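You operate a simulated robot arm through the tools that you are given. There is no shell and no other tool.

Carry out the task below with a simulated two-armed robot. There is one attempt and no reset: what you move stays moved.

Task
Take the lid off the white tub that says "25" on the layout table top and lay it down there.
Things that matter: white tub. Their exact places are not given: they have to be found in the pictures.

The check looks at the end state, three seconds after you hand in, the way a careful person would. Anything else that was tipped, shoved, dropped, spilled or broken makes it a failure. A push-on lid holds only when it is set on centred and level and pressed home; a screw cap is set on level and turned clockwise until tight.

Robot
Two 7-joint arms with two-finger parallel grippers on one trunk, on a base that moves. Base frame: it is fixed to the floor where the robot stands at the start and does not move with it; the origin is under the middle of the robot, x ahead of it, y to its left, z up; the surface under the hand at the start is at about z = 80. Units: cm, rad, N and s.
The left shoulder is at the start at [7.1, 15.6, 105.5], the right one opposite. Each reaches about 123.1 cm from its shoulder. Payload 3.91 kg a hand.
The TCP of each hand is the grasp point between the finger pads, 3 cm short of the fingertips. In the tool frame z runs along the fingers and y along their closing line. The gripper opens to 11 cm. The fingers are 2 cm wide and 1 cm thick; the gripper's body (4.8 by 11.2 cm) begins 5.5 cm behind the TCP.
Orientation is told as [roll, pitch, yaw] about the base's x, y, z axes, in that order, counted from this pose: with the fingers straight down and closing along the base's y, the tool's x points along the base's -x, its y along +y and its z along -z.

Tools
- The arms move only by the tool play_rows. It takes "left_series", "right_series" or both (then of equal length, played together; a hand with none holds still); each is a list that holds one entry, the list of rows, each a list of 6 numbers: the shift along the base's x, y, z in units of 20 mm (1.0 is 20 mm), then the turn, a rotation vector about the base's x, y, z in units of 5 degrees (1.0 is 5 degrees). In form: [[[dx, dy, dz, wx, wy, wz], ...]]. A call has 1 to 20 rows; each row shifts and turns the commanded pose from where the row before left it. "left_hand" and "right_hand" are, for a hand that has rows, the gripper command, from -1 (fully open) to 1 (shut), values between in proportion, set as the call begins (left out, the last holds). A call with a number of a shift or a turn outside -1 to 1 is refused whole. A row lasts 0.2 s, in which the tool goes at most 5 cm and 0.15 rad; a call with a longer step from one row to the next is refused whole, and so is a gripper value outside its range. A pose out of reach is approached as far as the arm can. The call stops where the force on the tool passes 40 N (or 10 N more than at its start, if that is more) or the arm is blocked; 0.2 s more then pass. Each finger travels about 10.8 cm/s and halts on what it meets, pressing with about 26 N; the grip force reading is that of the motor and also rises with nothing between the fingers. The clock runs only during rows and for 0.2 s after the last one: add rows that do not move to give the fingers time. The reply holds the time, the measured pose of the TCP, the force on the tool along the base axes, the opening and the grip force, in the units named above and with some noise, with the torque about the TCP (base axes, N m) and any sound that the robot's microphone picked up.
- Cameras (640 x 400 px; columns grow to the right, rows downward): "scene" is now at [13.62, -3.59, 129.57]; the picture's right is [-0.37, -0.93, 0.00], its down [-0.43, 0.17, -0.89] and it looks along [0.82, -0.33, -0.46] (base axes); focal length 255 px, centre (320, 200). "left" rides on the left gripper at [7.2, -1.7, -10.3] in its tool frame; the picture's right is [0.23, 0.97, 0.00], its down [-0.76, 0.18, -0.62] and it looks along [-0.61, 0.14, 0.78] (tool axes); focal length 222 px, centre (320, 200). "right" rides on the right gripper at [7.2, 1.7, -10.3] in its tool frame; the picture's right is [-0.23, 0.97, 0.00], its down [-0.76, -0.18, -0.62] and it looks along [-0.61, -0.14, 0.78] (tool axes); focal length 222 px, centre (320, 200).
- grab_frame(camera): a new picture of that camera. It takes no simulated time.
- slide_trunk(by): slides the trunk up (or, below 0, down) by that many cm; the arms and the scene camera ride with it, the base frame stays. It gives what a move gives, with no picture.
- drive_base(legs): drives the robot by 1 to 6 legs, each [ahead, left, turn to the left] in cm, cm and rad, along the robot's own axes; the way and the turn of a leg run together, so that a leg with both is an arc; at most 150 cm and 3.142 rad a leg. The arms and the cameras ride along, it lands a little off, and it stops where it bumps. It gives what a move gives.
- head_to(pan, tilt): turns the head with the scene camera to pan (to the left, within 1.501 rad either way) and tilt (down, from -0.506 to 1.204), counted from straight ahead of the robot. It gives what a move gives.
- locate(camera, pixels): for up to 12 pixels [column, row] of the newest picture of that camera ("zoom" is the newest enlarged one), the place [x, y, z] in the base frame of the surface seen there, good to about 0.2 cm. It takes no simulated time.
- zoom(camera, box): a new picture of the part [left, top, right, bottom] of that camera's present view, enlarged. It takes no simulated time.
- job_done(): hands the job in; it is judged then, once.

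Leave the grippers open and the arms clear of the work at the hand-in unless told otherwise.

The tools are called as a command line: name --argument value ..., lists and objects as JSON in quotes. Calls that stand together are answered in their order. play_rows: Moves the arms, as the interface text tells. Its arguments: {"type":"object","properties":{"left_series":{"type":"array"},"left_hand":{"type":"number"},"right_series":{"type":"array"},"right_hand":{"type":"number"}},"required":[]} The other tools are called the same way: slide_trunk (by) moves the trunk up or down; drive_base (legs) drives the base; head_to (pan, tilt) turns the head that bears the scene camera; grab_frame (camera) takes a picture; locate (camera, pixels) gives the place of the surface under pixels of a picture; zoom (camera, box) takes an enlarged picture of a part of a camera's view; job_done () hands the job in.

At the start:

```text
time: 0.0
left_position: [63.29, 10.87, 110.37]
left_tcp_rot: [0.001, 0.001, 0.003]
left_ft_force: [-0.2, -0.5, 0.5]
left_torque: [0.02, -0.01, 0.01]
left_grip_width: 11.0
left_grip_force: 0.0
right_position: [63.87, -65.27, 106.63]
right_tcp_rot: [-0.001, 0.0, 0.001]
right_ft_force: [0.1, 0.1, 0.1]
right_torque: [0.01, 0.04, 0.01]
right_grip_width: 11.01
right_grip_force: 0.0
trunk travel left (down, up): [-50.0, 44.0]
robot x, y, heading: [0.29, 0.08, -0.002]
head pan, tilt (commanded): [-0.384, 0.476]
```

scene: 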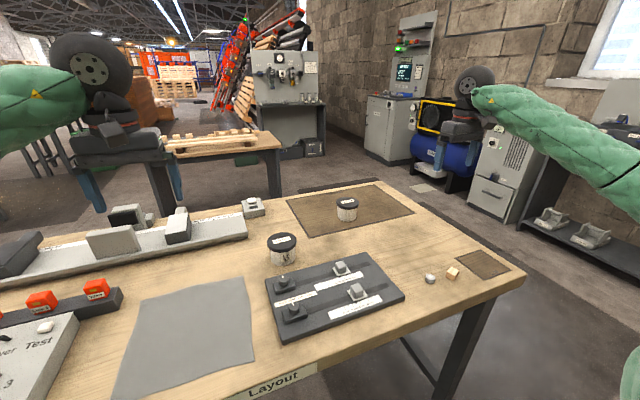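
right: 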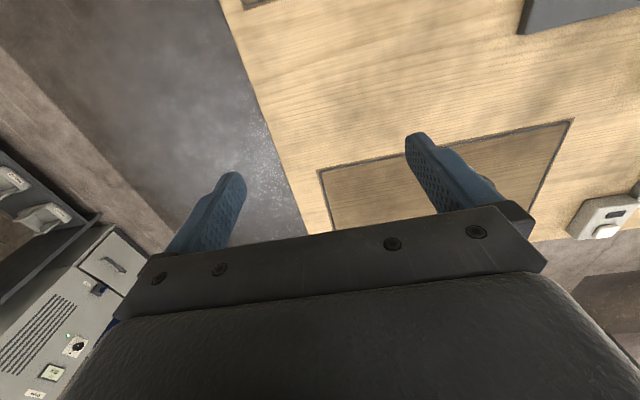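
left: 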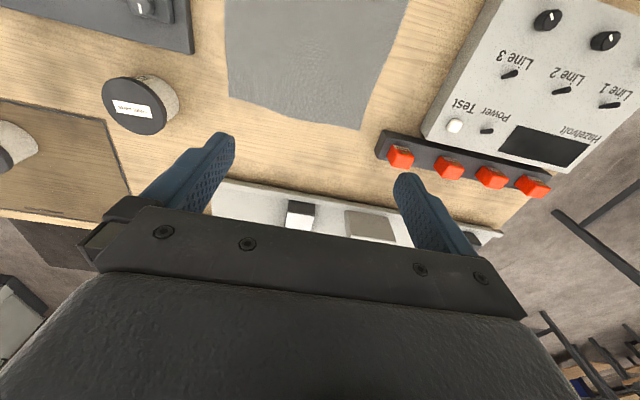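

I see two white tubs with black lids on the layout table: one near (282, 248), one near (347, 208). I'll zoom in on both to read which says "25".

zoom --camera "scene" --box '[250, 220, 314, 275]'

zoom --camera "scene" --box '[320, 185, 375, 230]'

```text
7.27 times, centred on (282, 248) of scene
```

zoom: 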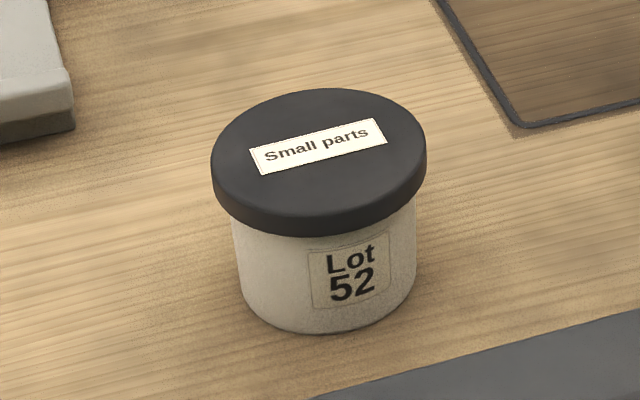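

```text
8.89 times, centred on (348, 208) of scene
```

zoom: 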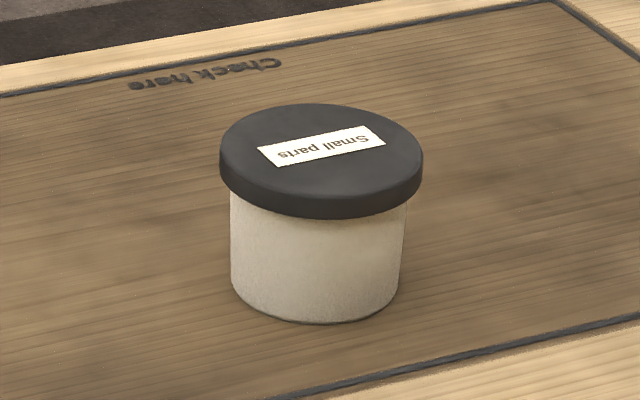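

The near tub reads "Lot 52", not 25. The far tub's label faces away from me. I'll locate points on the far tub, then look around for other tubs and check its label.

locate --camera "zoom" --pixels '[[320, 160], [224, 155], [420, 160], [320, 106], [320, 200], [320, 212], [318, 240], [318, 310], [316, 330], [232, 220], [406, 215], [120, 280]]'

locate --camera "scene" --pixels '[[282, 242], [287, 200], [372, 185], [414, 213], [303, 236], [430, 278], [453, 273], [340, 268], [252, 207], [480, 310], [525, 275], [410, 240]]'

head_to --pan 0.3 --tilt 0.6

grab_frame --camera "scene"

```text
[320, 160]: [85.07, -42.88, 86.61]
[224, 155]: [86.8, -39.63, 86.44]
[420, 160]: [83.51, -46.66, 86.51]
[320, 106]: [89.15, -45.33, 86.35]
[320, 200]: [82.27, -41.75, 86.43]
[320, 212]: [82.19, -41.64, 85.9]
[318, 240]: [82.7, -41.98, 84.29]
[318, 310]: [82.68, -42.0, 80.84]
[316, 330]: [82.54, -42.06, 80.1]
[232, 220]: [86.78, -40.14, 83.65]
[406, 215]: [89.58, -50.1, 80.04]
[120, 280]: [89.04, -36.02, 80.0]
```

```text
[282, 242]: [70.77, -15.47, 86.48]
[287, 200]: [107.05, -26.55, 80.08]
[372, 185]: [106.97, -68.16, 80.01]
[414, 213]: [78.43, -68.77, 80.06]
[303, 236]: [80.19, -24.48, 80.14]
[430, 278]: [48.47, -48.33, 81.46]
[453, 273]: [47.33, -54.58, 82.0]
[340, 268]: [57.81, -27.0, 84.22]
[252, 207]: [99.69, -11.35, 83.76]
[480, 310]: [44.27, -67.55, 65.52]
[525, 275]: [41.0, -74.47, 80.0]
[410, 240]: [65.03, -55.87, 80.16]
```

```text
time: 1.1
left_position: [63.21, 10.94, 110.34]
left_tcp_rot: [-0.001, -0.001, 0.003]
left_ft_force: [-0.3, -0.5, 0.2]
left_torque: [-0.01, 0.03, 0.02]
left_grip_width: 11.0
left_grip_force: 0.0
right_position: [63.95, -65.31, 106.61]
right_tcp_rot: [0.0, 0.0, 0.001]
right_ft_force: [0.1, -0.6, 0.1]
right_torque: [-0.04, 0.0, 0.01]
right_grip_width: 10.98
right_grip_force: 0.0
trunk travel left (down, up): [-50.0, 44.0]
robot x, y, heading: [0.07, -0.18, 0.004]
head pan, tilt (commanded): [0.3, 0.6]
```

```text
taken
```

scene: 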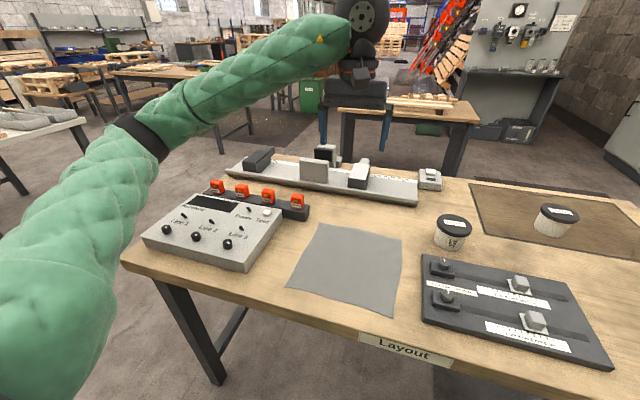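

Only two tubs stand on the table, so the far one at about (85.5, -43.5, top 86.5) should be the "25". I want to read its far side, so I'll take the right hand out beyond it, well above, turning it so its camera looks back.

play_rows --right_series '[[[1, 0.15, 0, 0, 0, 1], [1, 0.15, 0, 0, 0, 1], [1, 0.15, 0, 0, 0, 1], [1, 0.15, 0, 0, 0, 1], [1, 0.15, 0, 0, 0, 1], [1, 0.15, 0, 0, 0, 1], [1, 0.15, 0, 0, 0, 1], [1, 0.15, 0, 0, 0, 1], [1, 0.15, 0, 0, 0, 1], [1, 0.15, 0, 0, 0, 1], [1, 0.15, 0, 0, 0, 1], [1, 0.15, 0, 0, 0, 1], [1, 0.15, 0, 0, 0, 1], [1, 0.15, 0, 0, 0, 1], [1, 0.15, 0, 0, 0, 1], [1, 0.15, 0, 0, 0, 1], [1, 0.15, 0, 0, 0, 1], [1, 0.15, 0, 0, 0, 1], [1, 0.15, 0, 0, 0, 1], [1, 0.15, 0, 0, 0, 1]]]' --right_hand -1

grab_frame --camera "right"

head_to --pan -0.4 --tilt 0.45

grab_frame --camera "scene"

```text
time: 5.3
left_position: [63.09, 11.01, 110.28]
left_tcp_rot: [0.0, 0.001, 0.0]
left_ft_force: [0.2, 0.4, 0.0]
left_torque: [0.0, 0.0, 0.03]
left_grip_width: 11.0
left_grip_force: 0.0
right_position: [67.98, -59.41, 106.23]
right_tcp_rot: [0.005, 0.002, 0.308]
right_ft_force: [-0.7, 0.4, 0.7]
right_torque: [0.02, 0.01, -0.03]
right_grip_width: 10.99
right_grip_force: 0.0
right hand out of reach, approached as far as the arm can: row 3, 4, 5, 6, 7, 8, 9, 10, 11, 12, 13, 14, 15, 16, 17, 18, 19, 20
trunk travel left (down, up): [-50.0, 44.0]
robot x, y, heading: [-0.17, -0.47, 0.0]
head pan, tilt (commanded): [0.3, 0.6]
```

```text
taken
```

right: 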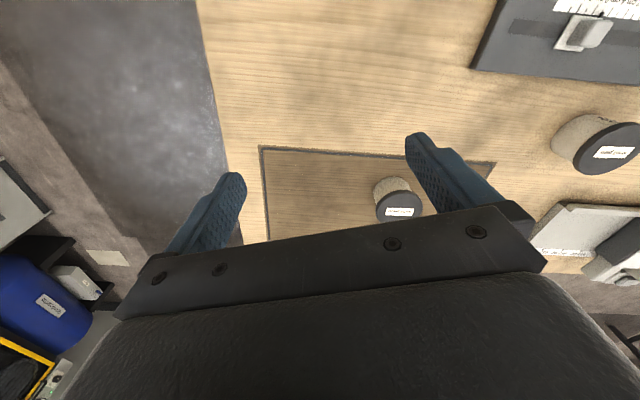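

```text
time: 6.3
left_position: [63.09, 11.01, 110.34]
left_tcp_rot: [0.001, 0.0, 0.0]
left_ft_force: [0.2, -0.8, 0.5]
left_torque: [-0.01, 0.0, 0.0]
left_grip_width: 10.99
left_grip_force: 0.2
right_position: [67.96, -59.36, 106.13]
right_tcp_rot: [0.004, 0.001, 0.308]
right_ft_force: [-0.3, -0.4, -0.6]
right_torque: [-0.03, 0.0, 0.0]
right_grip_width: 11.0
right_grip_force: 0.1
trunk travel left (down, up): [-50.0, 44.0]
robot x, y, heading: [-0.27, -0.22, -0.005]
head pan, tilt (commanded): [-0.4, 0.45]
```

```text
taken
```

scene: 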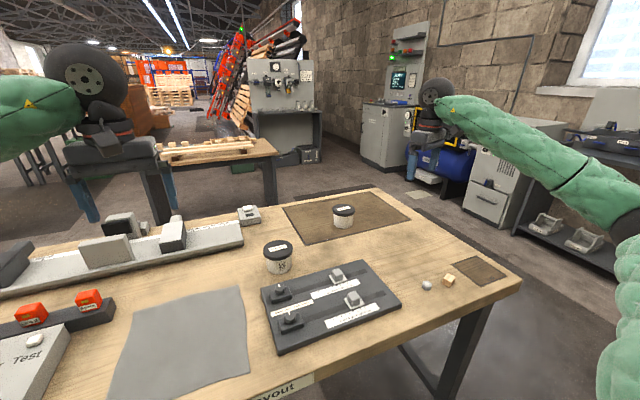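

The right arm ran out of reach (stopped at x≈68), so I need the base closer. I'll look down to see where the base, the table edge and the free floor are.

head_to --pan 0 --tilt 1.2

grab_frame --camera "scene"

locate --camera "scene" --pixels '[[320, 390], [320, 350], [320, 300], [320, 250], [320, 200], [100, 300], [540, 300], [600, 200], [500, 390], [150, 390], [400, 350], [240, 350]]'

head_to --pan -1.1 --tilt 0.7

grab_frame --camera "scene"

locate --camera "scene" --pixels '[[320, 390], [320, 300], [320, 200], [320, 100], [200, 200], [200, 120], [450, 200], [450, 300], [550, 200], [550, 300], [100, 200], [100, 100]]'

```text
time: 7.4
left_position: [63.12, 10.95, 110.26]
left_tcp_rot: [0.0, -0.001, 0.001]
left_ft_force: [-0.1, -0.1, 0.8]
left_torque: [-0.05, 0.01, 0.0]
left_grip_width: 10.99
left_grip_force: 0.2
right_position: [67.91, -59.27, 106.14]
right_tcp_rot: [0.003, 0.001, 0.309]
right_ft_force: [-0.5, 0.9, 0.9]
right_torque: [0.01, 0.04, 0.02]
right_grip_width: 10.99
right_grip_force: 0.0
trunk travel left (down, up): [-50.0, 44.0]
robot x, y, heading: [-0.03, -0.08, 0.0]
head pan, tilt (commanded): [0.0, 1.201]
```

```text
taken
```

scene: 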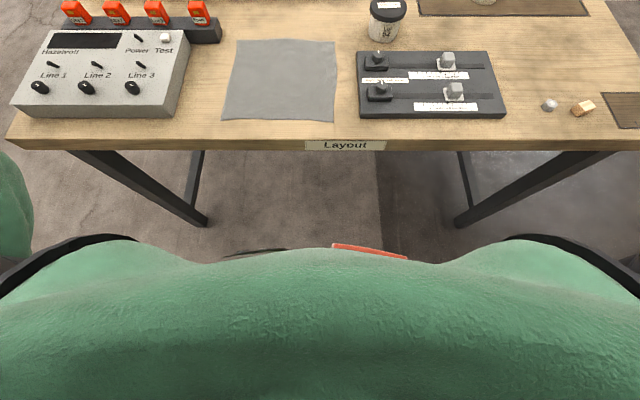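

```text
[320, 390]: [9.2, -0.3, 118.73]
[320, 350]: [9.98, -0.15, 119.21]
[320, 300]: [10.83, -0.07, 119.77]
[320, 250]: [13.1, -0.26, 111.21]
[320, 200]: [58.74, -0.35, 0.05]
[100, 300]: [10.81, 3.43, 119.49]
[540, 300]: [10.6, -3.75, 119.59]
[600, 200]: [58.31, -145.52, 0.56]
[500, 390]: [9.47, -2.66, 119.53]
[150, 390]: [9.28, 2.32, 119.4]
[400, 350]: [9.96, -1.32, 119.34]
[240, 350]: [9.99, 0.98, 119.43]
```

```text
time: 8.8
left_position: [63.04, 11.05, 110.33]
left_tcp_rot: [-0.001, 0.001, 0.0]
left_ft_force: [0.2, -0.5, 0.0]
left_torque: [0.01, 0.01, -0.03]
left_grip_width: 11.02
left_grip_force: 0.1
right_position: [67.9, -59.3, 106.11]
right_tcp_rot: [0.004, 0.002, 0.309]
right_ft_force: [1.6, 0.8, -0.5]
right_torque: [0.0, -0.03, 0.0]
right_grip_width: 11.0
right_grip_force: 0.1
trunk travel left (down, up): [-50.0, 44.0]
robot x, y, heading: [-0.12, 0.08, 0.0]
head pan, tilt (commanded): [-1.1, 0.7]
```

```text
taken
```

scene: 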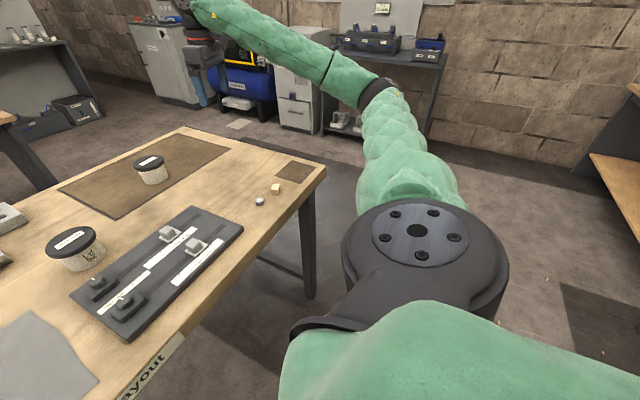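

```text
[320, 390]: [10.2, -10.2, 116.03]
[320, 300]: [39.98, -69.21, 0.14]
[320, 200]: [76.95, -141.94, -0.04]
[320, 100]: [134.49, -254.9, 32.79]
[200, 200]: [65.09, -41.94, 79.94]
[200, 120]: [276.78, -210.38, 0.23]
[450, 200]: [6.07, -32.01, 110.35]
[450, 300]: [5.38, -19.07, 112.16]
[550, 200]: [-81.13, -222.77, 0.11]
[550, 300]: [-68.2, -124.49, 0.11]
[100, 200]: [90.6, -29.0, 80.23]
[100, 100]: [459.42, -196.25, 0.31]
```

There is a lot of open floor to the right of the table (floor free out to y≈-220), and the tub is closer to the right edge. I'll work from the right side. First I pull the right hand back in and straighten it, checking with a few rows how the commanded pose behaves.

play_rows --right_series '[[[-1, 0.5, 0.2, 0, 0, -1], [-1, 0.5, 0.2, 0, 0, -1]]]'

```text
time: 9.4
left_position: [63.05, 11.07, 110.34]
left_tcp_rot: [0.0, 0.0, 0.003]
left_ft_force: [-0.1, -0.1, 0.6]
left_torque: [0.01, -0.02, -0.02]
left_grip_width: 11.0
left_grip_force: 0.2
right_position: [63.92, -57.28, 106.85]
right_tcp_rot: [0.005, 0.002, 0.135]
right_ft_force: [-0.9, -0.5, 0.1]
right_torque: [-0.02, 0.02, 0.0]
right_grip_width: 11.01
right_grip_force: 0.1
trunk travel left (down, up): [-50.0, 44.0]
robot x, y, heading: [-0.13, 0.34, -0.001]
head pan, tilt (commanded): [-1.1, 0.7]
```

The moves start from the actual pose. I continue pulling the right hand in to about (48, -42, 108), and the left to about (50, 11).

play_rows --right_series '[[[-1, 0.9, 0.1, 0, 0, -0.8], [-1, 0.9, 0.1, 0, 0, -0.75], [-1, 0.9, 0.1, 0, 0, 0], [-1, 0.9, 0.1, 0, 0, 0], [-1, 0.9, 0.1, 0, 0, 0], [-1, 0.9, 0.1, 0, 0, 0], [-1, 0.9, 0.1, 0, 0, 0], [-1, 0.9, 0.1, 0, 0, 0]]]' --left_series '[[[-0.8, 0.2, 0, 0, 0, 0], [-0.8, 0.2, 0, 0, 0, 0], [-0.8, 0.2, 0, 0, 0, 0], [-0.8, 0.2, 0, 0, 0, 0], [-0.8, 0.2, 0, 0, 0, 0], [-0.8, 0.2, 0, 0, 0, 0], [-0.8, 0.2, 0, 0, 0, 0], [-0.8, 0.2, 0, 0, 0, 0]]]' --left_hand -1

grab_frame --camera "scene"

```text
time: 11.2
left_position: [50.37, 14.43, 110.21]
left_tcp_rot: [0.0, 0.0, 0.002]
left_ft_force: [-0.2, 0.8, -0.1]
left_torque: [-0.04, 0.0, -0.01]
left_grip_width: 11.01
left_grip_force: 0.1
right_position: [47.8, -42.89, 108.37]
right_tcp_rot: [0.002, 0.001, -0.002]
right_ft_force: [-0.7, -0.2, 0.5]
right_torque: [-0.03, 0.01, 0.03]
right_grip_width: 11.0
right_grip_force: 0.0
trunk travel left (down, up): [-50.0, 44.0]
robot x, y, heading: [-0.32, -0.0, -0.005]
head pan, tilt (commanded): [-1.1, 0.7]
```

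```text
taken
```

scene: 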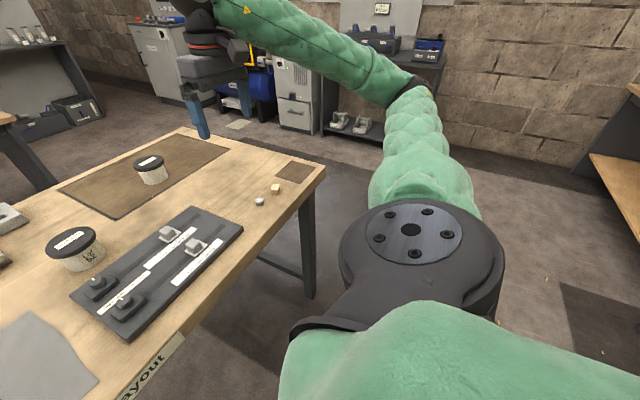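

The arms are in and high. Now I drive back a little and to the right over free floor, then turn left by a quarter, and look again.

locate --camera "scene" --pixels '[[165, 60], [262, 85], [295, 120], [345, 125], [400, 60], [240, 125], [70, 75], [310, 180], [180, 132], [620, 180], [600, 330], [280, 172]]'

drive_base --legs '[[-8, 0, 0], [0, -120, 0]]'

head_to --pan 0 --tilt 0.6

grab_frame --camera "scene"

```text
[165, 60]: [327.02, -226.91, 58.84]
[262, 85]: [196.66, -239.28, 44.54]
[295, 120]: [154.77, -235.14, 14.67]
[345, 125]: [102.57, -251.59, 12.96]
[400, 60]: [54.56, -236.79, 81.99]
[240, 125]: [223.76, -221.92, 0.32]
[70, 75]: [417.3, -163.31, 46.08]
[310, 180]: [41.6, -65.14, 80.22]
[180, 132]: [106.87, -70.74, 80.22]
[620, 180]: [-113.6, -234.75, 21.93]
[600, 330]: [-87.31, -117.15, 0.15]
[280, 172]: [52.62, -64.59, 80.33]
```

```text
time: 18.1
left_position: [43.25, -109.96, 110.31]
left_tcp_rot: [0.001, 0.001, 0.016]
left_ft_force: [-0.2, 0.1, 0.9]
left_torque: [-0.02, 0.01, 0.0]
left_grip_width: 11.0
left_grip_force: 0.2
right_position: [41.52, -167.29, 108.41]
right_tcp_rot: [0.004, 0.001, 0.011]
right_ft_force: [-1.2, 0.2, -0.3]
right_torque: [0.01, -0.02, 0.01]
right_grip_width: 11.0
right_grip_force: 0.0
trunk travel left (down, up): [-50.0, 44.0]
robot x, y, heading: [-6.76, -124.91, 0.013]
head pan, tilt (commanded): [-1.1, 0.7]
```

```text
time: 19.4
left_position: [43.21, -109.78, 110.25]
left_tcp_rot: [-0.001, 0.001, 0.015]
left_ft_force: [-0.7, 0.4, -0.3]
left_torque: [0.0, 0.0, 0.01]
left_grip_width: 11.0
left_grip_force: 0.1
right_position: [41.63, -167.16, 108.4]
right_tcp_rot: [0.003, 0.0, 0.013]
right_ft_force: [0.2, 0.3, 0.0]
right_torque: [-0.01, -0.03, 0.01]
right_grip_width: 11.0
right_grip_force: 0.0
trunk travel left (down, up): [-50.0, 44.0]
robot x, y, heading: [-6.92, -124.98, 0.01]
head pan, tilt (commanded): [0.0, 0.6]
```

```text
taken
```

scene: 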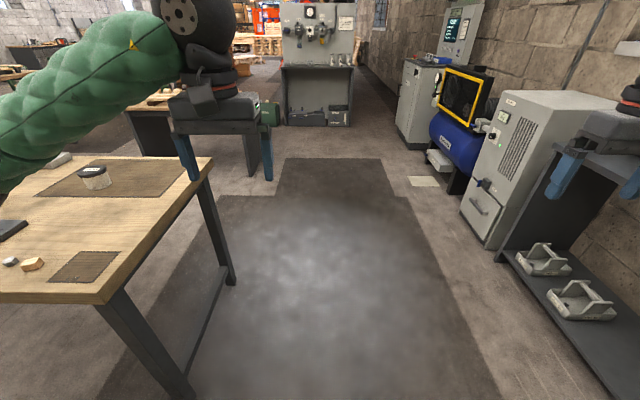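

The aisle ahead is clear. I check where the cabinet and shelf fronts are, so I can drive ahead past the tub and read its far side with the head turned left.

locate --camera "scene" --pixels '[[465, 215], [505, 255], [600, 385], [430, 140], [440, 170], [395, 130], [290, 155], [262, 175], [270, 70], [232, 275], [190, 395], [350, 120]]'

```text
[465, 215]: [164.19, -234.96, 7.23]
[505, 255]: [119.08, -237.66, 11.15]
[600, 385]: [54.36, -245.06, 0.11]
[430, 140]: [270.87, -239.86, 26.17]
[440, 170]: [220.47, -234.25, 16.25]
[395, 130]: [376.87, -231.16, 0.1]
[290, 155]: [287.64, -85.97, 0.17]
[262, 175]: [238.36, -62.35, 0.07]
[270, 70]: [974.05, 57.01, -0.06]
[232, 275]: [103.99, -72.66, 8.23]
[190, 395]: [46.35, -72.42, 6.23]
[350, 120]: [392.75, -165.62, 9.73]
```

Shelves' fronts are at y≈-235, the table edge at y≈-72: the aisle is wide. I drive ahead 135 cm and turn the head left to see the far side of the tub.

drive_base --legs '[[140, 0, 0]]'

head_to --pan 1.5 --tilt 0.5

grab_frame --camera "scene"

```text
time: 26.5
left_position: [185.72, -110.99, 110.22]
left_tcp_rot: [-0.001, -0.002, -0.009]
left_ft_force: [0.1, 0.2, 0.1]
left_torque: [0.02, 0.0, 0.0]
left_grip_width: 10.98
left_grip_force: 0.0
right_position: [182.51, -168.3, 108.41]
right_tcp_rot: [0.004, 0.002, -0.012]
right_ft_force: [0.1, -0.3, 0.2]
right_torque: [0.02, 0.0, 0.05]
right_grip_width: 10.98
right_grip_force: 0.0
trunk travel left (down, up): [-50.0, 44.0]
robot x, y, heading: [135.06, -124.82, -0.013]
head pan, tilt (commanded): [0.0, 0.6]
```

```text
time: 28.1
left_position: [185.68, -111.05, 110.29]
left_tcp_rot: [0.0, -0.001, -0.01]
left_ft_force: [-1.4, 0.5, -0.6]
left_torque: [-0.03, 0.01, 0.0]
left_grip_width: 11.02
left_grip_force: 0.1
right_position: [182.56, -168.14, 108.37]
right_tcp_rot: [0.004, 0.003, -0.013]
right_ft_force: [0.5, 0.1, 0.3]
right_torque: [0.02, 0.01, -0.02]
right_grip_width: 11.01
right_grip_force: 0.1
trunk travel left (down, up): [-50.0, 44.0]
robot x, y, heading: [134.64, -124.66, -0.009]
head pan, tilt (commanded): [1.499, 0.499]
```

```text
taken
```

scene: 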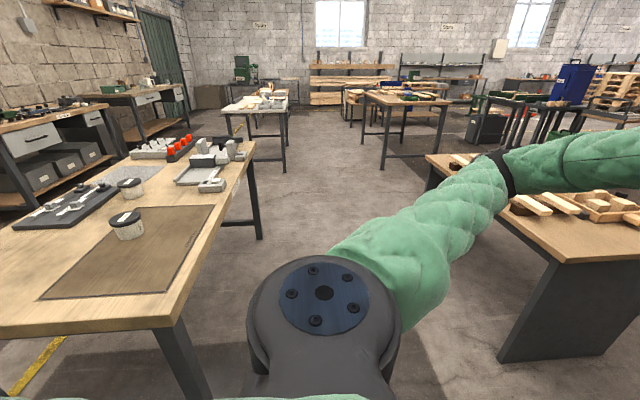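

The tub is at about (126, 225) now. I zoom in on it to read its label.

zoom --camera "scene" --box '[100, 202, 152, 248]'

```text
8.70 times, centred on (126, 225) of scene
```

zoom: 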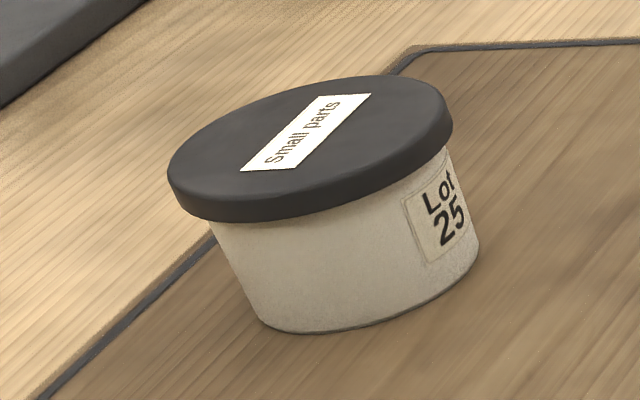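

Confirmed: this tub reads "Lot 25". Now I back up to be level with it and turn left by a quarter to face it.

drive_base --legs '[[-49, 0, 0], [0, 0, 1.58]]'

head_to --pan 0 --tilt 0.75

grab_frame --camera "scene"

```text
time: 34.7
left_position: [74.86, -73.35, 110.26]
left_tcp_rot: [0.0, 0.001, 1.55]
left_ft_force: [-0.2, 0.0, 0.9]
left_torque: [0.02, -0.02, -0.02]
left_grip_width: 11.03
left_grip_force: 0.1
right_position: [132.01, -77.09, 108.47]
right_tcp_rot: [0.002, 0.003, 1.547]
right_ft_force: [-0.2, 0.5, 0.2]
right_torque: [-0.02, 0.0, 0.01]
right_grip_width: 11.02
right_grip_force: 0.1
trunk travel left (down, up): [-50.0, 44.0]
robot x, y, heading: [87.81, -124.01, 1.548]
head pan, tilt (commanded): [1.499, 0.499]
```

```text
time: 36.3
left_position: [74.83, -73.19, 110.35]
left_tcp_rot: [-0.001, 0.0, 1.55]
left_ft_force: [0.6, 0.4, 0.5]
left_torque: [-0.01, -0.02, -0.04]
left_grip_width: 10.99
left_grip_force: 0.1
right_position: [132.07, -76.96, 108.34]
right_tcp_rot: [0.002, 0.002, 1.548]
right_ft_force: [0.0, -0.6, 0.1]
right_torque: [0.0, 0.01, -0.02]
right_grip_width: 11.01
right_grip_force: 0.0
trunk travel left (down, up): [-50.0, 44.0]
robot x, y, heading: [87.81, -124.07, 1.549]
head pan, tilt (commanded): [0.0, 0.75]
```

```text
taken
```

scene: 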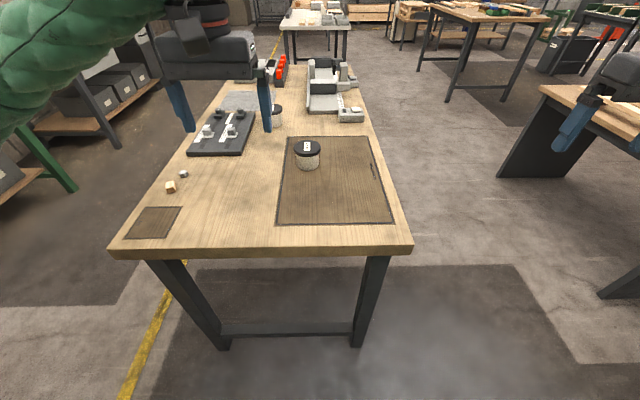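

The tub stands right ahead at (307, 152). I drive 8 cm closer (same table distance as at the start), then measure the tub.

drive_base --legs '[[8, 0, 0]]'

zoom --camera "scene" --box '[280, 130, 336, 165]'

```text
time: 37.4
left_position: [74.96, -65.02, 110.06]
left_tcp_rot: [0.0, 0.004, 1.549]
left_ft_force: [0.0, 0.5, -0.8]
left_torque: [-0.03, -0.03, -0.01]
left_grip_width: 11.0
left_grip_force: 0.0
right_position: [132.23, -68.83, 108.3]
right_tcp_rot: [0.004, 0.003, 1.547]
right_ft_force: [1.0, 0.1, 0.2]
right_torque: [-0.05, -0.02, 0.0]
right_grip_width: 10.98
right_grip_force: 0.0
trunk travel left (down, up): [-50.0, 44.0]
robot x, y, heading: [88.39, -115.72, 1.551]
head pan, tilt (commanded): [0.0, 0.75]
```

```text
11.43 times, centred on (308, 148) of scene
```

zoom: 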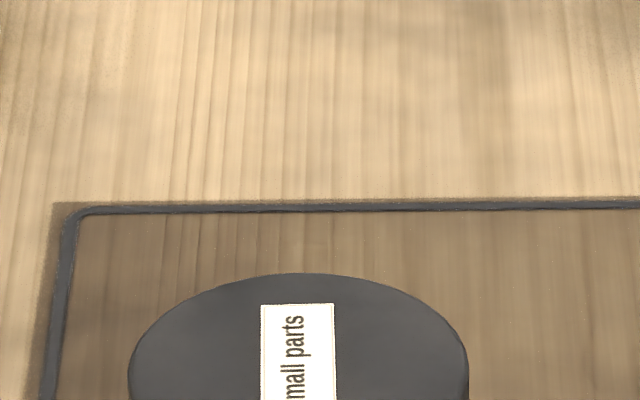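

The tub has moved lower in the view; I zoom again a bit lower.

zoom --camera "scene" --box '[276, 142, 340, 192]'

```text
8.00 times, centred on (308, 167) of scene
```

zoom: 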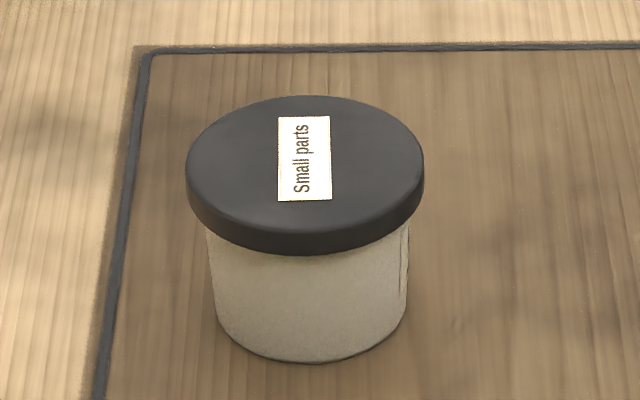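

locate --camera "zoom" --pixels '[[305, 98], [305, 225], [190, 160], [420, 160], [305, 240], [305, 252], [305, 262], [305, 350], [305, 365], [215, 290], [400, 290], [305, 160]]'

```text
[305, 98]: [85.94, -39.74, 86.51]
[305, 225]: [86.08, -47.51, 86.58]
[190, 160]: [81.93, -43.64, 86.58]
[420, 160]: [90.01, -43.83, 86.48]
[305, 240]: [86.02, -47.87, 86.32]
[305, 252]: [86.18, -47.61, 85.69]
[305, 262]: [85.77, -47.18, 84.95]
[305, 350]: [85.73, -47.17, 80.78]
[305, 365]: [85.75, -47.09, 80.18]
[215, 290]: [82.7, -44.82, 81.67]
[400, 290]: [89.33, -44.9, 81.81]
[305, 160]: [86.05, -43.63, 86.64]
```

The lid's top centre is at about (86.0, -43.7, 86.55), radius ≈4.1, its lower rim at about z 85.2, the body radius ≈3.4. I move the left hand aside (to x≈55) and bring the right hand, open, towards above the lid, staying at z≈104.

play_rows --left_series '[[[-1, 0, 0.1, 0, 0, 0], [-1, 0, 0.1, 0, 0, 0], [-1, 0, 0.1, 0, 0, 0], [-1, 0, 0.1, 0, 0, 0], [-1, 0, 0.1, 0, 0, 0], [-1, 0, 0.1, 0, 0, 0], [-1, 0, 0.1, 0, 0, 0], [-1, 0, 0.1, 0, 0, 0], [-1, 0, 0.1, 0, 0, 0], [-1, 0, 0.1, 0, 0, 0], [0, 0, 0, 0, 0, 0], [0, 0, 0, 0, 0, 0], [0, 0, 0, 0, 0, 0], [0, 0, 0, 0, 0, 0], [0, 0, 0, 0, 0, 0], [0, 0, 0, 0, 0, 0], [0, 0, 0, 0, 0, 0], [0, 0, 0, 0, 0, 0], [0, 0, 0, 0, 0, 0], [0, 0, 0, 0, 0, 0]]]' --right_series '[[[-1, 0.62, -0.1, 0, 0, 0], [-1, 0.62, -0.1, 0, 0, 0], [-1, 0.62, -0.1, 0, 0, 0], [-1, 0.62, -0.1, 0, 0, 0], [-1, 0.62, -0.1, 0, 0, 0], [-1, 0.62, -0.1, 0, 0, 0], [-1, 0.62, -0.1, 0, 0, 0], [-1, 0.62, -0.1, 0, 0, 0], [-1, 0.62, -0.1, 0, 0, 0], [-1, 0.62, -0.1, 0, 0, 0], [-1, 0.62, -0.1, 0, 0, 0], [-1, 0.62, -0.1, 0, 0, 0], [-1, 0.62, -0.1, 0, 0, 0], [-1, 0.62, -0.1, 0, 0, 0], [-1, 0.62, -0.1, 0, 0, 0], [-1, 0.62, -0.1, 0, 0, 0], [-1, 0.62, -0.1, 0, 0, 0], [-1, 0.62, -0.1, 0, 0, 0], [-1, 0.62, -0.1, 0, 0, 0], [-1, 0.62, -0.1, 0, 0, 0]]]'

grab_frame --camera "scene"

grab_frame --camera "right"

```text
time: 41.6
left_position: [54.81, -65.06, 112.21]
left_tcp_rot: [-0.001, 0.001, 1.55]
left_ft_force: [-0.2, 0.2, 0.0]
left_torque: [-0.02, -0.03, 0.01]
left_grip_width: 11.01
left_grip_force: 0.0
right_position: [91.97, -44.23, 104.25]
right_tcp_rot: [0.004, 0.002, 1.546]
right_ft_force: [0.2, 0.5, -0.4]
right_torque: [-0.02, 0.02, 0.01]
right_grip_width: 10.98
right_grip_force: 0.1
trunk travel left (down, up): [-50.0, 44.0]
robot x, y, heading: [87.95, -115.86, 1.549]
head pan, tilt (commanded): [0.0, 0.75]
```

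```text
taken
```

scene: 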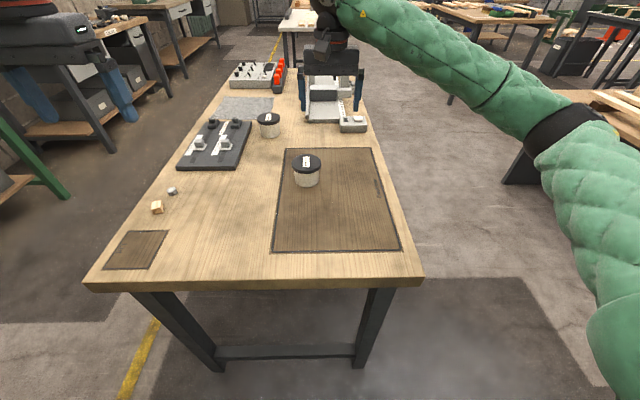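

```text
taken
```

right: 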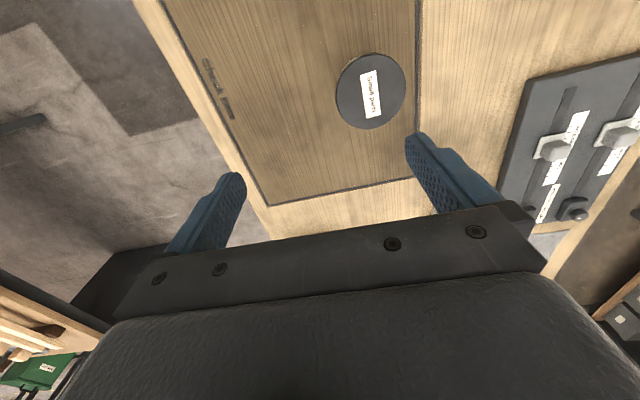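

The right hand is at (92, -44, 104). I cross-check the lid's centre with the right camera, and move to straight above the lid at z≈97.

locate --camera "right" --pixels '[[371, 91], [340, 92], [401, 92], [371, 57], [371, 123]]'

play_rows --right_series '[[[-0.75, 0.06, -0.9, 0, 0, 0], [-0.75, 0.06, -0.9, 0, 0, 0], [-0.75, 0.06, -0.9, 0, 0, 0], [-0.75, 0.06, -0.9, 0, 0, 0], [0, 0, 0, 0, 0, 0]]]'

grab_frame --camera "right"

```text
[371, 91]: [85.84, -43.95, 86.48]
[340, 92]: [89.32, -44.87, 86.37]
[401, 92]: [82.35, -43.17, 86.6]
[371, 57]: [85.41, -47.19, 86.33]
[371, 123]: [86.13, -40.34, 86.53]
```

```text
time: 42.8
left_position: [54.88, -65.21, 112.24]
left_tcp_rot: [0.001, 0.0, 1.549]
left_ft_force: [-0.2, -0.3, 0.0]
left_torque: [0.0, -0.01, 0.03]
left_grip_width: 10.99
left_grip_force: 0.1
right_position: [86.12, -43.86, 96.81]
right_tcp_rot: [0.005, 0.004, 1.548]
right_ft_force: [-0.6, 0.5, 0.1]
right_torque: [0.01, -0.01, -0.01]
right_grip_width: 11.02
right_grip_force: 0.0
trunk travel left (down, up): [-50.0, 44.0]
robot x, y, heading: [88.13, -115.57, 1.548]
head pan, tilt (commanded): [0.0, 0.75]
```

```text
taken
```

right: 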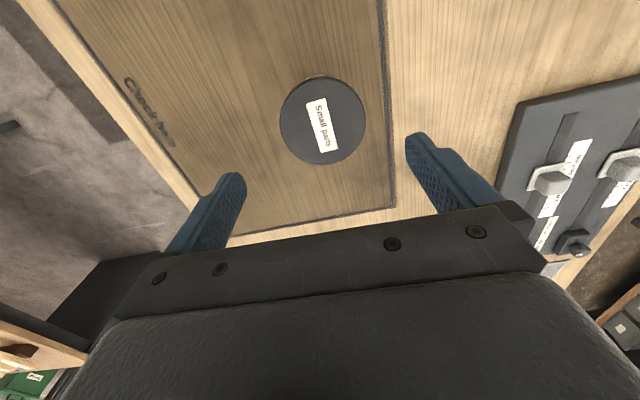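

Aligned: the lid centre is between the fingers. I descend 9.2 cm to z≈87.6, so the fingertips reach just past the lid's rim.

play_rows --right_series '[[[-0.05, 0.04, -0.8, 0, 0, 0], [0, 0, -0.8, 0, 0, 0], [0, 0, -0.8, 0, 0, 0], [0, 0, -0.8, 0, 0, 0], [0, 0, -0.8, 0, 0, 0], [0, 0, -0.6, 0, 0, 0], [0, 0, 0, 0, 0, 0]]]'

grab_frame --camera "right"

zoom --camera "scene" --box '[268, 130, 348, 200]'

```text
time: 44.4
left_position: [54.86, -65.09, 112.19]
left_tcp_rot: [0.0, -0.001, 1.55]
left_ft_force: [0.4, -0.4, 0.3]
left_torque: [-0.01, -0.02, 0.01]
left_grip_width: 10.99
left_grip_force: 0.1
right_position: [86.02, -43.59, 88.05]
right_tcp_rot: [-0.001, 0.002, 1.548]
right_ft_force: [0.1, -0.2, -0.1]
right_torque: [0.0, 0.03, 0.0]
right_grip_width: 10.98
right_grip_force: 0.1
trunk travel left (down, up): [-50.0, 44.0]
robot x, y, heading: [87.94, -115.67, 1.551]
head pan, tilt (commanded): [0.0, 0.75]
```

```text
taken
```

right: 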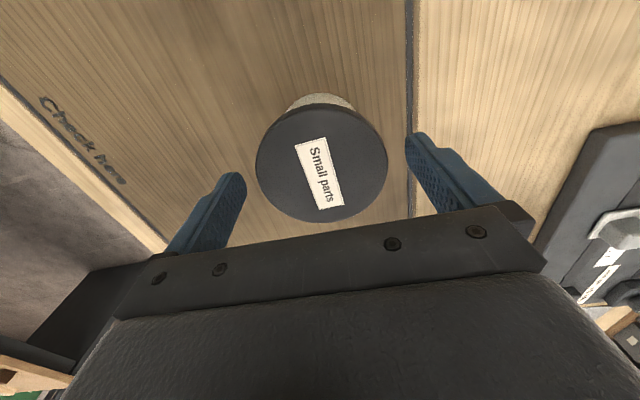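

```text
5.71 times, centred on (308, 165) of scene
```

zoom: 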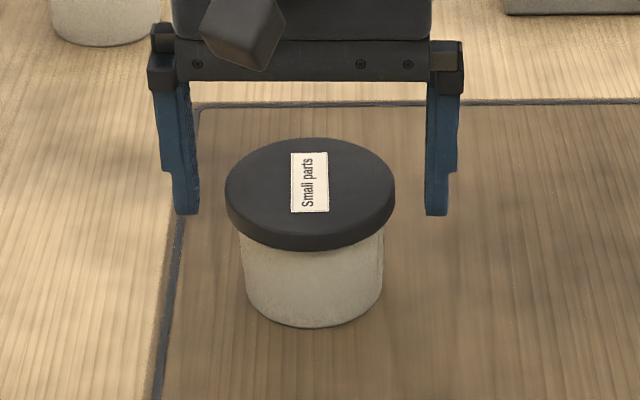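

The fingers stand evenly on both sides of the lid, at z 88.05. I go 0.5 cm lower and then close gently with waiting rows.

play_rows --right_series '[[[0, -0.05, -0.25, 0, 0, 0], [0, 0, 0, 0, 0, 0]]]'

play_rows --right_series '[[[0, 0, 0, 0, 0, 0], [0, 0, 0, 0, 0, 0], [0, 0, 0, 0, 0, 0], [0, 0, 0, 0, 0, 0], [0, 0, 0, 0, 0, 0]]]' --right_hand 1

zoom --camera "scene" --box '[268, 130, 348, 200]'

```text
time: 45.0
left_position: [54.91, -65.33, 112.19]
left_tcp_rot: [-0.001, 0.001, 1.55]
left_ft_force: [0.7, 1.0, 1.0]
left_torque: [0.0, 0.03, 0.0]
left_grip_width: 10.98
left_grip_force: 0.0
right_position: [85.94, -43.61, 87.3]
right_tcp_rot: [0.002, -0.001, 1.548]
right_ft_force: [-0.2, 0.6, 0.1]
right_torque: [-0.01, 0.0, 0.02]
right_grip_width: 11.01
right_grip_force: 0.1
trunk travel left (down, up): [-50.0, 44.0]
robot x, y, heading: [88.16, -116.07, 1.552]
head pan, tilt (commanded): [0.0, 0.75]
```

```text
time: 46.2
left_position: [54.75, -65.3, 112.21]
left_tcp_rot: [0.001, 0.002, 1.55]
left_ft_force: [-0.2, 0.4, 0.3]
left_torque: [0.0, 0.02, 0.05]
left_grip_width: 11.0
left_grip_force: 0.1
right_position: [85.8, -43.69, 87.32]
right_tcp_rot: [0.003, 0.001, 1.55]
right_ft_force: [-0.1, 0.2, -1.4]
right_torque: [0.01, -0.01, -0.01]
right_grip_width: 8.52
right_grip_force: 26.2
trunk travel left (down, up): [-50.0, 44.0]
robot x, y, heading: [88.09, -116.07, 1.552]
head pan, tilt (commanded): [0.0, 0.75]
```

```text
5.71 times, centred on (308, 165) of scene
```

zoom: 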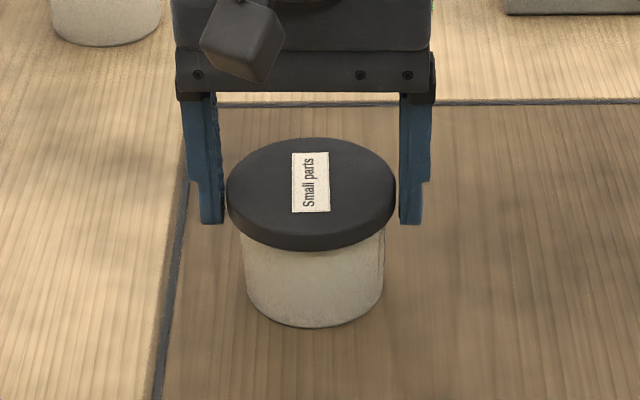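

The fingers hold the lid at width 8.5 with 26 N. I lift by just 4 mm and read the force and whether the tub follows.

play_rows --right_series '[[[0, 0, 0.1, 0, 0, 0], [0, 0, 0.1, 0, 0, 0], [0, 0, 0, 0, 0, 0]]]'

zoom --camera "scene" --box '[268, 130, 348, 200]'

```text
time: 47.0
left_position: [54.8, -65.28, 112.13]
left_tcp_rot: [0.0, 0.001, 1.551]
left_ft_force: [-0.5, 1.0, 0.1]
left_torque: [0.0, 0.01, 0.01]
left_grip_width: 10.99
left_grip_force: 0.1
right_position: [86.09, -43.55, 87.89]
right_tcp_rot: [0.002, 0.002, 1.549]
right_ft_force: [0.3, -0.2, -2.3]
right_torque: [0.01, 0.0, -0.02]
right_grip_width: 8.51
right_grip_force: 26.2
trunk travel left (down, up): [-50.0, 44.0]
robot x, y, heading: [88.54, -115.75, 1.55]
head pan, tilt (commanded): [0.0, 0.75]
```

```text
5.71 times, centred on (308, 165) of scene
```

zoom: 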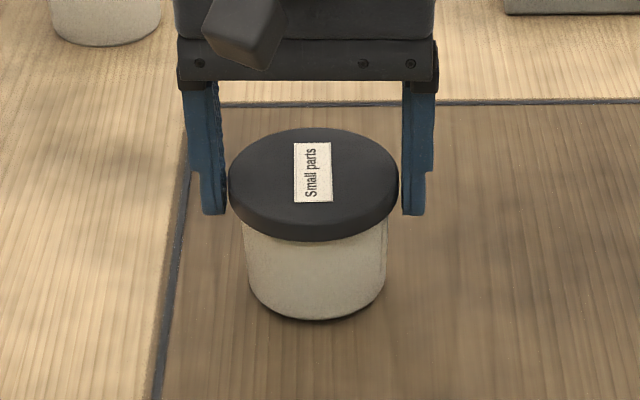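

The whole tub lifted with its lid (force about 2 N), so the lid is on tight and the body has to be held by the left hand while the right pulls. First I set the tub back down by the same 4 mm.

play_rows --right_series '[[[0, 0, -0.1, 0, 0, 0], [0, 0, -0.1, 0, 0, 0], [0, 0, 0, 0, 0, 0]]]'

zoom --camera "scene" --box '[268, 130, 348, 200]'

```text
time: 47.8
left_position: [54.76, -65.3, 112.13]
left_tcp_rot: [0.001, 0.0, 1.548]
left_ft_force: [0.2, -0.1, 0.2]
left_torque: [0.01, 0.01, 0.0]
left_grip_width: 10.99
left_grip_force: 0.0
right_position: [86.18, -43.72, 87.48]
right_tcp_rot: [0.001, 0.0, 1.549]
right_ft_force: [0.3, 0.0, -1.0]
right_torque: [0.0, -0.02, 0.0]
right_grip_width: 8.5
right_grip_force: 25.9
trunk travel left (down, up): [-50.0, 44.0]
robot x, y, heading: [88.05, -115.95, 1.549]
head pan, tilt (commanded): [0.0, 0.75]
```

```text
5.71 times, centred on (308, 165) of scene
```

zoom: 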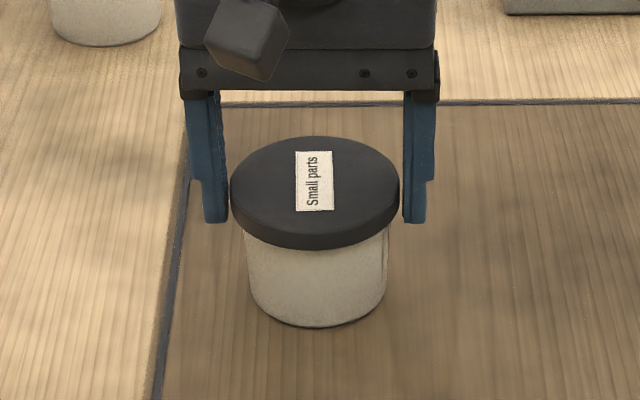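

The tub's lower edge is back at the same row as before (~328). I check the height of its bottom before letting go.

locate --camera "zoom" --pixels '[[316, 318], [316, 324], [316, 327], [316, 331], [316, 175], [316, 222]]'

play_rows --right_series '[[[0, 0, -0.03, 0, 0, 0], [0, 0, 0, 0, 0, 0], [0, 0, 0, 0, 0, 0]]]'

```text
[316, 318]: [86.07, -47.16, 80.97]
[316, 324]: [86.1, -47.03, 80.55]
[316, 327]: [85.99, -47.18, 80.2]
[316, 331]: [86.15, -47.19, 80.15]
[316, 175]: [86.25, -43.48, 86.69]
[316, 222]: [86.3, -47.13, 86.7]
```

```text
time: 48.6
left_position: [54.77, -65.34, 112.3]
left_tcp_rot: [-0.001, 0.0, 1.549]
left_ft_force: [-1.1, -0.2, -0.1]
left_torque: [-0.02, -0.02, 0.03]
left_grip_width: 11.02
left_grip_force: 0.0
right_position: [86.06, -43.67, 87.41]
right_tcp_rot: [0.003, 0.003, 1.548]
right_ft_force: [0.2, -0.3, -2.4]
right_torque: [0.0, 0.0, 0.01]
right_grip_width: 8.54
right_grip_force: 26.3
trunk travel left (down, up): [-50.0, 44.0]
robot x, y, heading: [88.04, -115.69, 1.551]
head pan, tilt (commanded): [0.0, 0.75]
```

The top reads 86.7 against 86.55 before, and the scale still shows about -2 N, so it hangs about 1 mm up. I lower another millimetre or so in small steps.

play_rows --right_series '[[[0, 0, -0.05, 0, 0, 0], [0, 0, 0, 0, 0, 0], [0, 0, 0, 0, 0, 0]]]'

play_rows --right_series '[[[0, 0, -0.04, 0, 0, 0], [0, 0, 0, 0, 0, 0], [0, 0, 0, 0, 0, 0]]]'

```text
time: 49.4
left_position: [54.84, -65.15, 112.22]
left_tcp_rot: [-0.001, -0.002, 1.551]
left_ft_force: [-0.3, 0.6, -0.2]
left_torque: [0.01, -0.01, 0.02]
left_grip_width: 11.03
left_grip_force: 0.1
right_position: [86.08, -43.75, 87.44]
right_tcp_rot: [0.002, 0.002, 1.548]
right_ft_force: [-0.1, 0.5, 0.9]
right_torque: [0.01, -0.05, 0.01]
right_grip_width: 8.49
right_grip_force: 26.3
trunk travel left (down, up): [-50.0, 44.0]
robot x, y, heading: [88.11, -115.75, 1.551]
head pan, tilt (commanded): [0.0, 0.75]
```

```text
time: 50.2
left_position: [54.81, -65.3, 112.28]
left_tcp_rot: [0.001, -0.001, 1.549]
left_ft_force: [0.7, 0.5, -0.3]
left_torque: [0.01, 0.02, -0.02]
left_grip_width: 11.0
left_grip_force: 0.2
right_position: [86.19, -43.79, 87.25]
right_tcp_rot: [0.004, 0.001, 1.548]
right_ft_force: [-0.9, 5.8, 14.6]
right_torque: [0.13, 0.01, 0.0]
right_grip_width: 8.54
right_grip_force: 26.4
trunk travel left (down, up): [-50.0, 44.0]
robot x, y, heading: [88.09, -115.69, 1.549]
head pan, tilt (commanded): [0.0, 0.75]
```

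The force jumped to +14.6 N upward, so the tub stands on the table. I ease off half a millimetre, then open the fingers.

play_rows --right_series '[[[0, 0, 0.03, 0, 0, 0], [0, 0, 0, 0, 0, 0]]]'

play_rows --right_series '[[[0, 0, 0, 0, 0, 0], [0, 0, 0, 0, 0, 0], [0, 0, 0, 0, 0, 0], [0, 0, 0.6, 0, 0, 0], [0, 0, 0.8, 0, 0, 0], [0, 0, 0.8, 0, 0, 0], [0, 0, 0.8, 0, 0, 0], [0, 0, 0.8, 0, 0, 0], [0, 0, 0.8, 0, 0, 0]]]' --right_hand -1

zoom --camera "scene" --box '[268, 130, 348, 200]'

```text
time: 50.8
left_position: [54.92, -65.32, 112.37]
left_tcp_rot: [0.0, 0.001, 1.549]
left_ft_force: [0.1, -0.5, -0.6]
left_torque: [0.0, 0.02, 0.0]
left_grip_width: 10.98
left_grip_force: 0.1
right_position: [86.11, -43.66, 87.33]
right_tcp_rot: [0.0, 0.002, 1.547]
right_ft_force: [2.7, -1.2, 12.2]
right_torque: [-0.11, -0.15, 0.0]
right_grip_width: 8.48
right_grip_force: 25.5
trunk travel left (down, up): [-50.0, 44.0]
robot x, y, heading: [88.25, -116.0, 1.549]
head pan, tilt (commanded): [0.0, 0.75]
```

```text
time: 52.8
left_position: [54.89, -65.32, 112.14]
left_tcp_rot: [0.0, 0.001, 1.549]
left_ft_force: [-0.6, 0.4, 0.1]
left_torque: [0.01, 0.01, 0.03]
left_grip_width: 10.98
left_grip_force: 0.0
right_position: [86.17, -43.79, 96.48]
right_tcp_rot: [0.001, 0.002, 1.548]
right_ft_force: [-0.1, -0.2, 0.1]
right_torque: [0.01, -0.03, 0.0]
right_grip_width: 10.99
right_grip_force: 0.1
trunk travel left (down, up): [-50.0, 44.0]
robot x, y, heading: [88.3, -115.98, 1.552]
head pan, tilt (commanded): [0.0, 0.75]
```

```text
5.71 times, centred on (308, 165) of scene
```

zoom: 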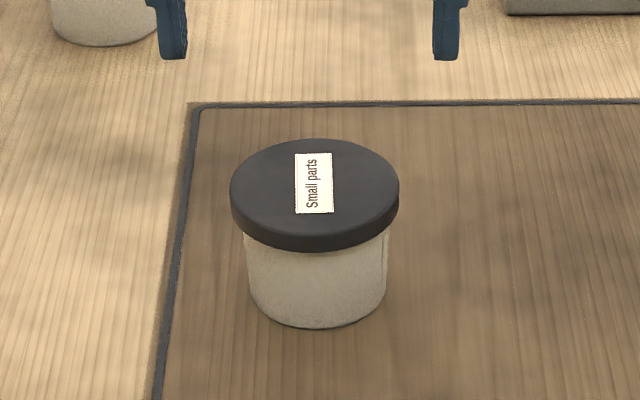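

The tub stands as before. Now I turn the right hand a quarter left while rising to z≈105 (so it will close along y with its camera on the far side), and turn the left hand a quarter left too, preparing it to point towards the tub from the left.

play_rows --right_series '[[[0, 0, 0.25, 0, 0, 1], [0, 0, 0.25, 0, 0, 1], [0, 0, 0.25, 0, 0, 1], [0, 0, 0.25, 0, 0, 1], [0, 0, 0.25, 0, 0, 1], [0, 0, 0.25, 0, 0, 1], [0, 0, 0.25, 0, 0, 1], [0, 0, 0.25, 0, 0, 1], [0, 0, 0.25, 0, 0, 1], [0, 0, 0.25, 0, 0, 1], [0, 0, 0.25, 0, 0, 1], [0, 0, 0.25, 0, 0, 1], [0, 0, 0.25, 0, 0, 1], [0, 0, 0.25, 0, 0, 1], [0, 0, 0.25, 0, 0, 1], [0, 0, 0.25, 0, 0, 1], [0, 0, 0.25, 0, 0, 1], [0, 0, 0.25, 0, 0, 1], [0, 0, 0, 0, 0, 0.25]]]' --left_series '[[[0, 0, 0.1, 0, 0, 1], [0, 0, 0.1, 0, 0, 1], [0, 0, 0.1, 0, 0, 1], [0, 0, 0.1, 0, 0, 1], [0, 0, 0.1, 0, 0, 1], [0, 0, 0.1, 0, 0, 1], [0, 0, 0.1, 0, 0, 1], [0, 0, 0.1, 0, 0, 1], [0, 0, 0.1, 0, 0, 1], [0, 0, 0.1, 0, 0, 1], [0, 0, 0.1, 0, 0, 1], [0, 0, 0.1, 0, 0, 1], [0, 0, 0.1, 0, 0, 1], [0, 0, 0.1, 0, 0, 1], [0, 0, 0.1, 0, 0, 1], [0, 0, 0.1, 0, 0, 1], [0, 0, 0.1, 0, 0, 1], [0, 0, 0.1, 0, 0, 1], [0, 0, 0, 0, 0, 0.25]]]'

grab_frame --camera "scene"

```text
time: 56.8
left_position: [54.99, -65.15, 115.91]
left_tcp_rot: [0.001, -0.001, -3.138]
left_ft_force: [-0.2, 0.0, -0.1]
left_torque: [0.01, -0.01, 0.03]
left_grip_width: 11.0
left_grip_force: 0.2
right_position: [85.96, -43.74, 103.4]
right_tcp_rot: [0.005, 0.001, 2.769]
right_ft_force: [0.5, 0.3, -1.0]
right_torque: [-0.01, 0.02, 0.03]
right_grip_width: 11.01
right_grip_force: 0.1
right hand out of reach, approached as far as the arm can: row 15, 16, 17, 18
trunk travel left (down, up): [-50.0, 44.0]
robot x, y, heading: [88.24, -115.81, 1.548]
head pan, tilt (commanded): [0.0, 0.75]
```

```text
taken
```

scene: 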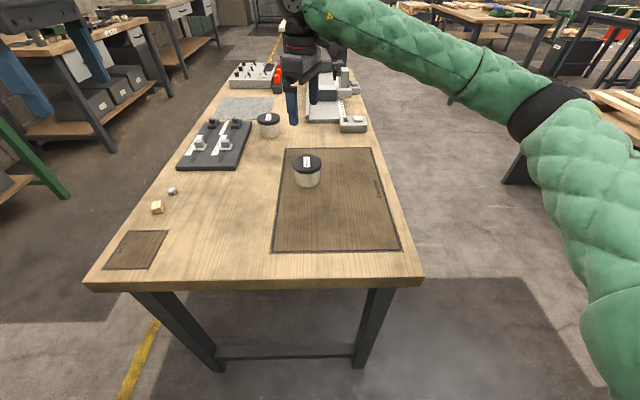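

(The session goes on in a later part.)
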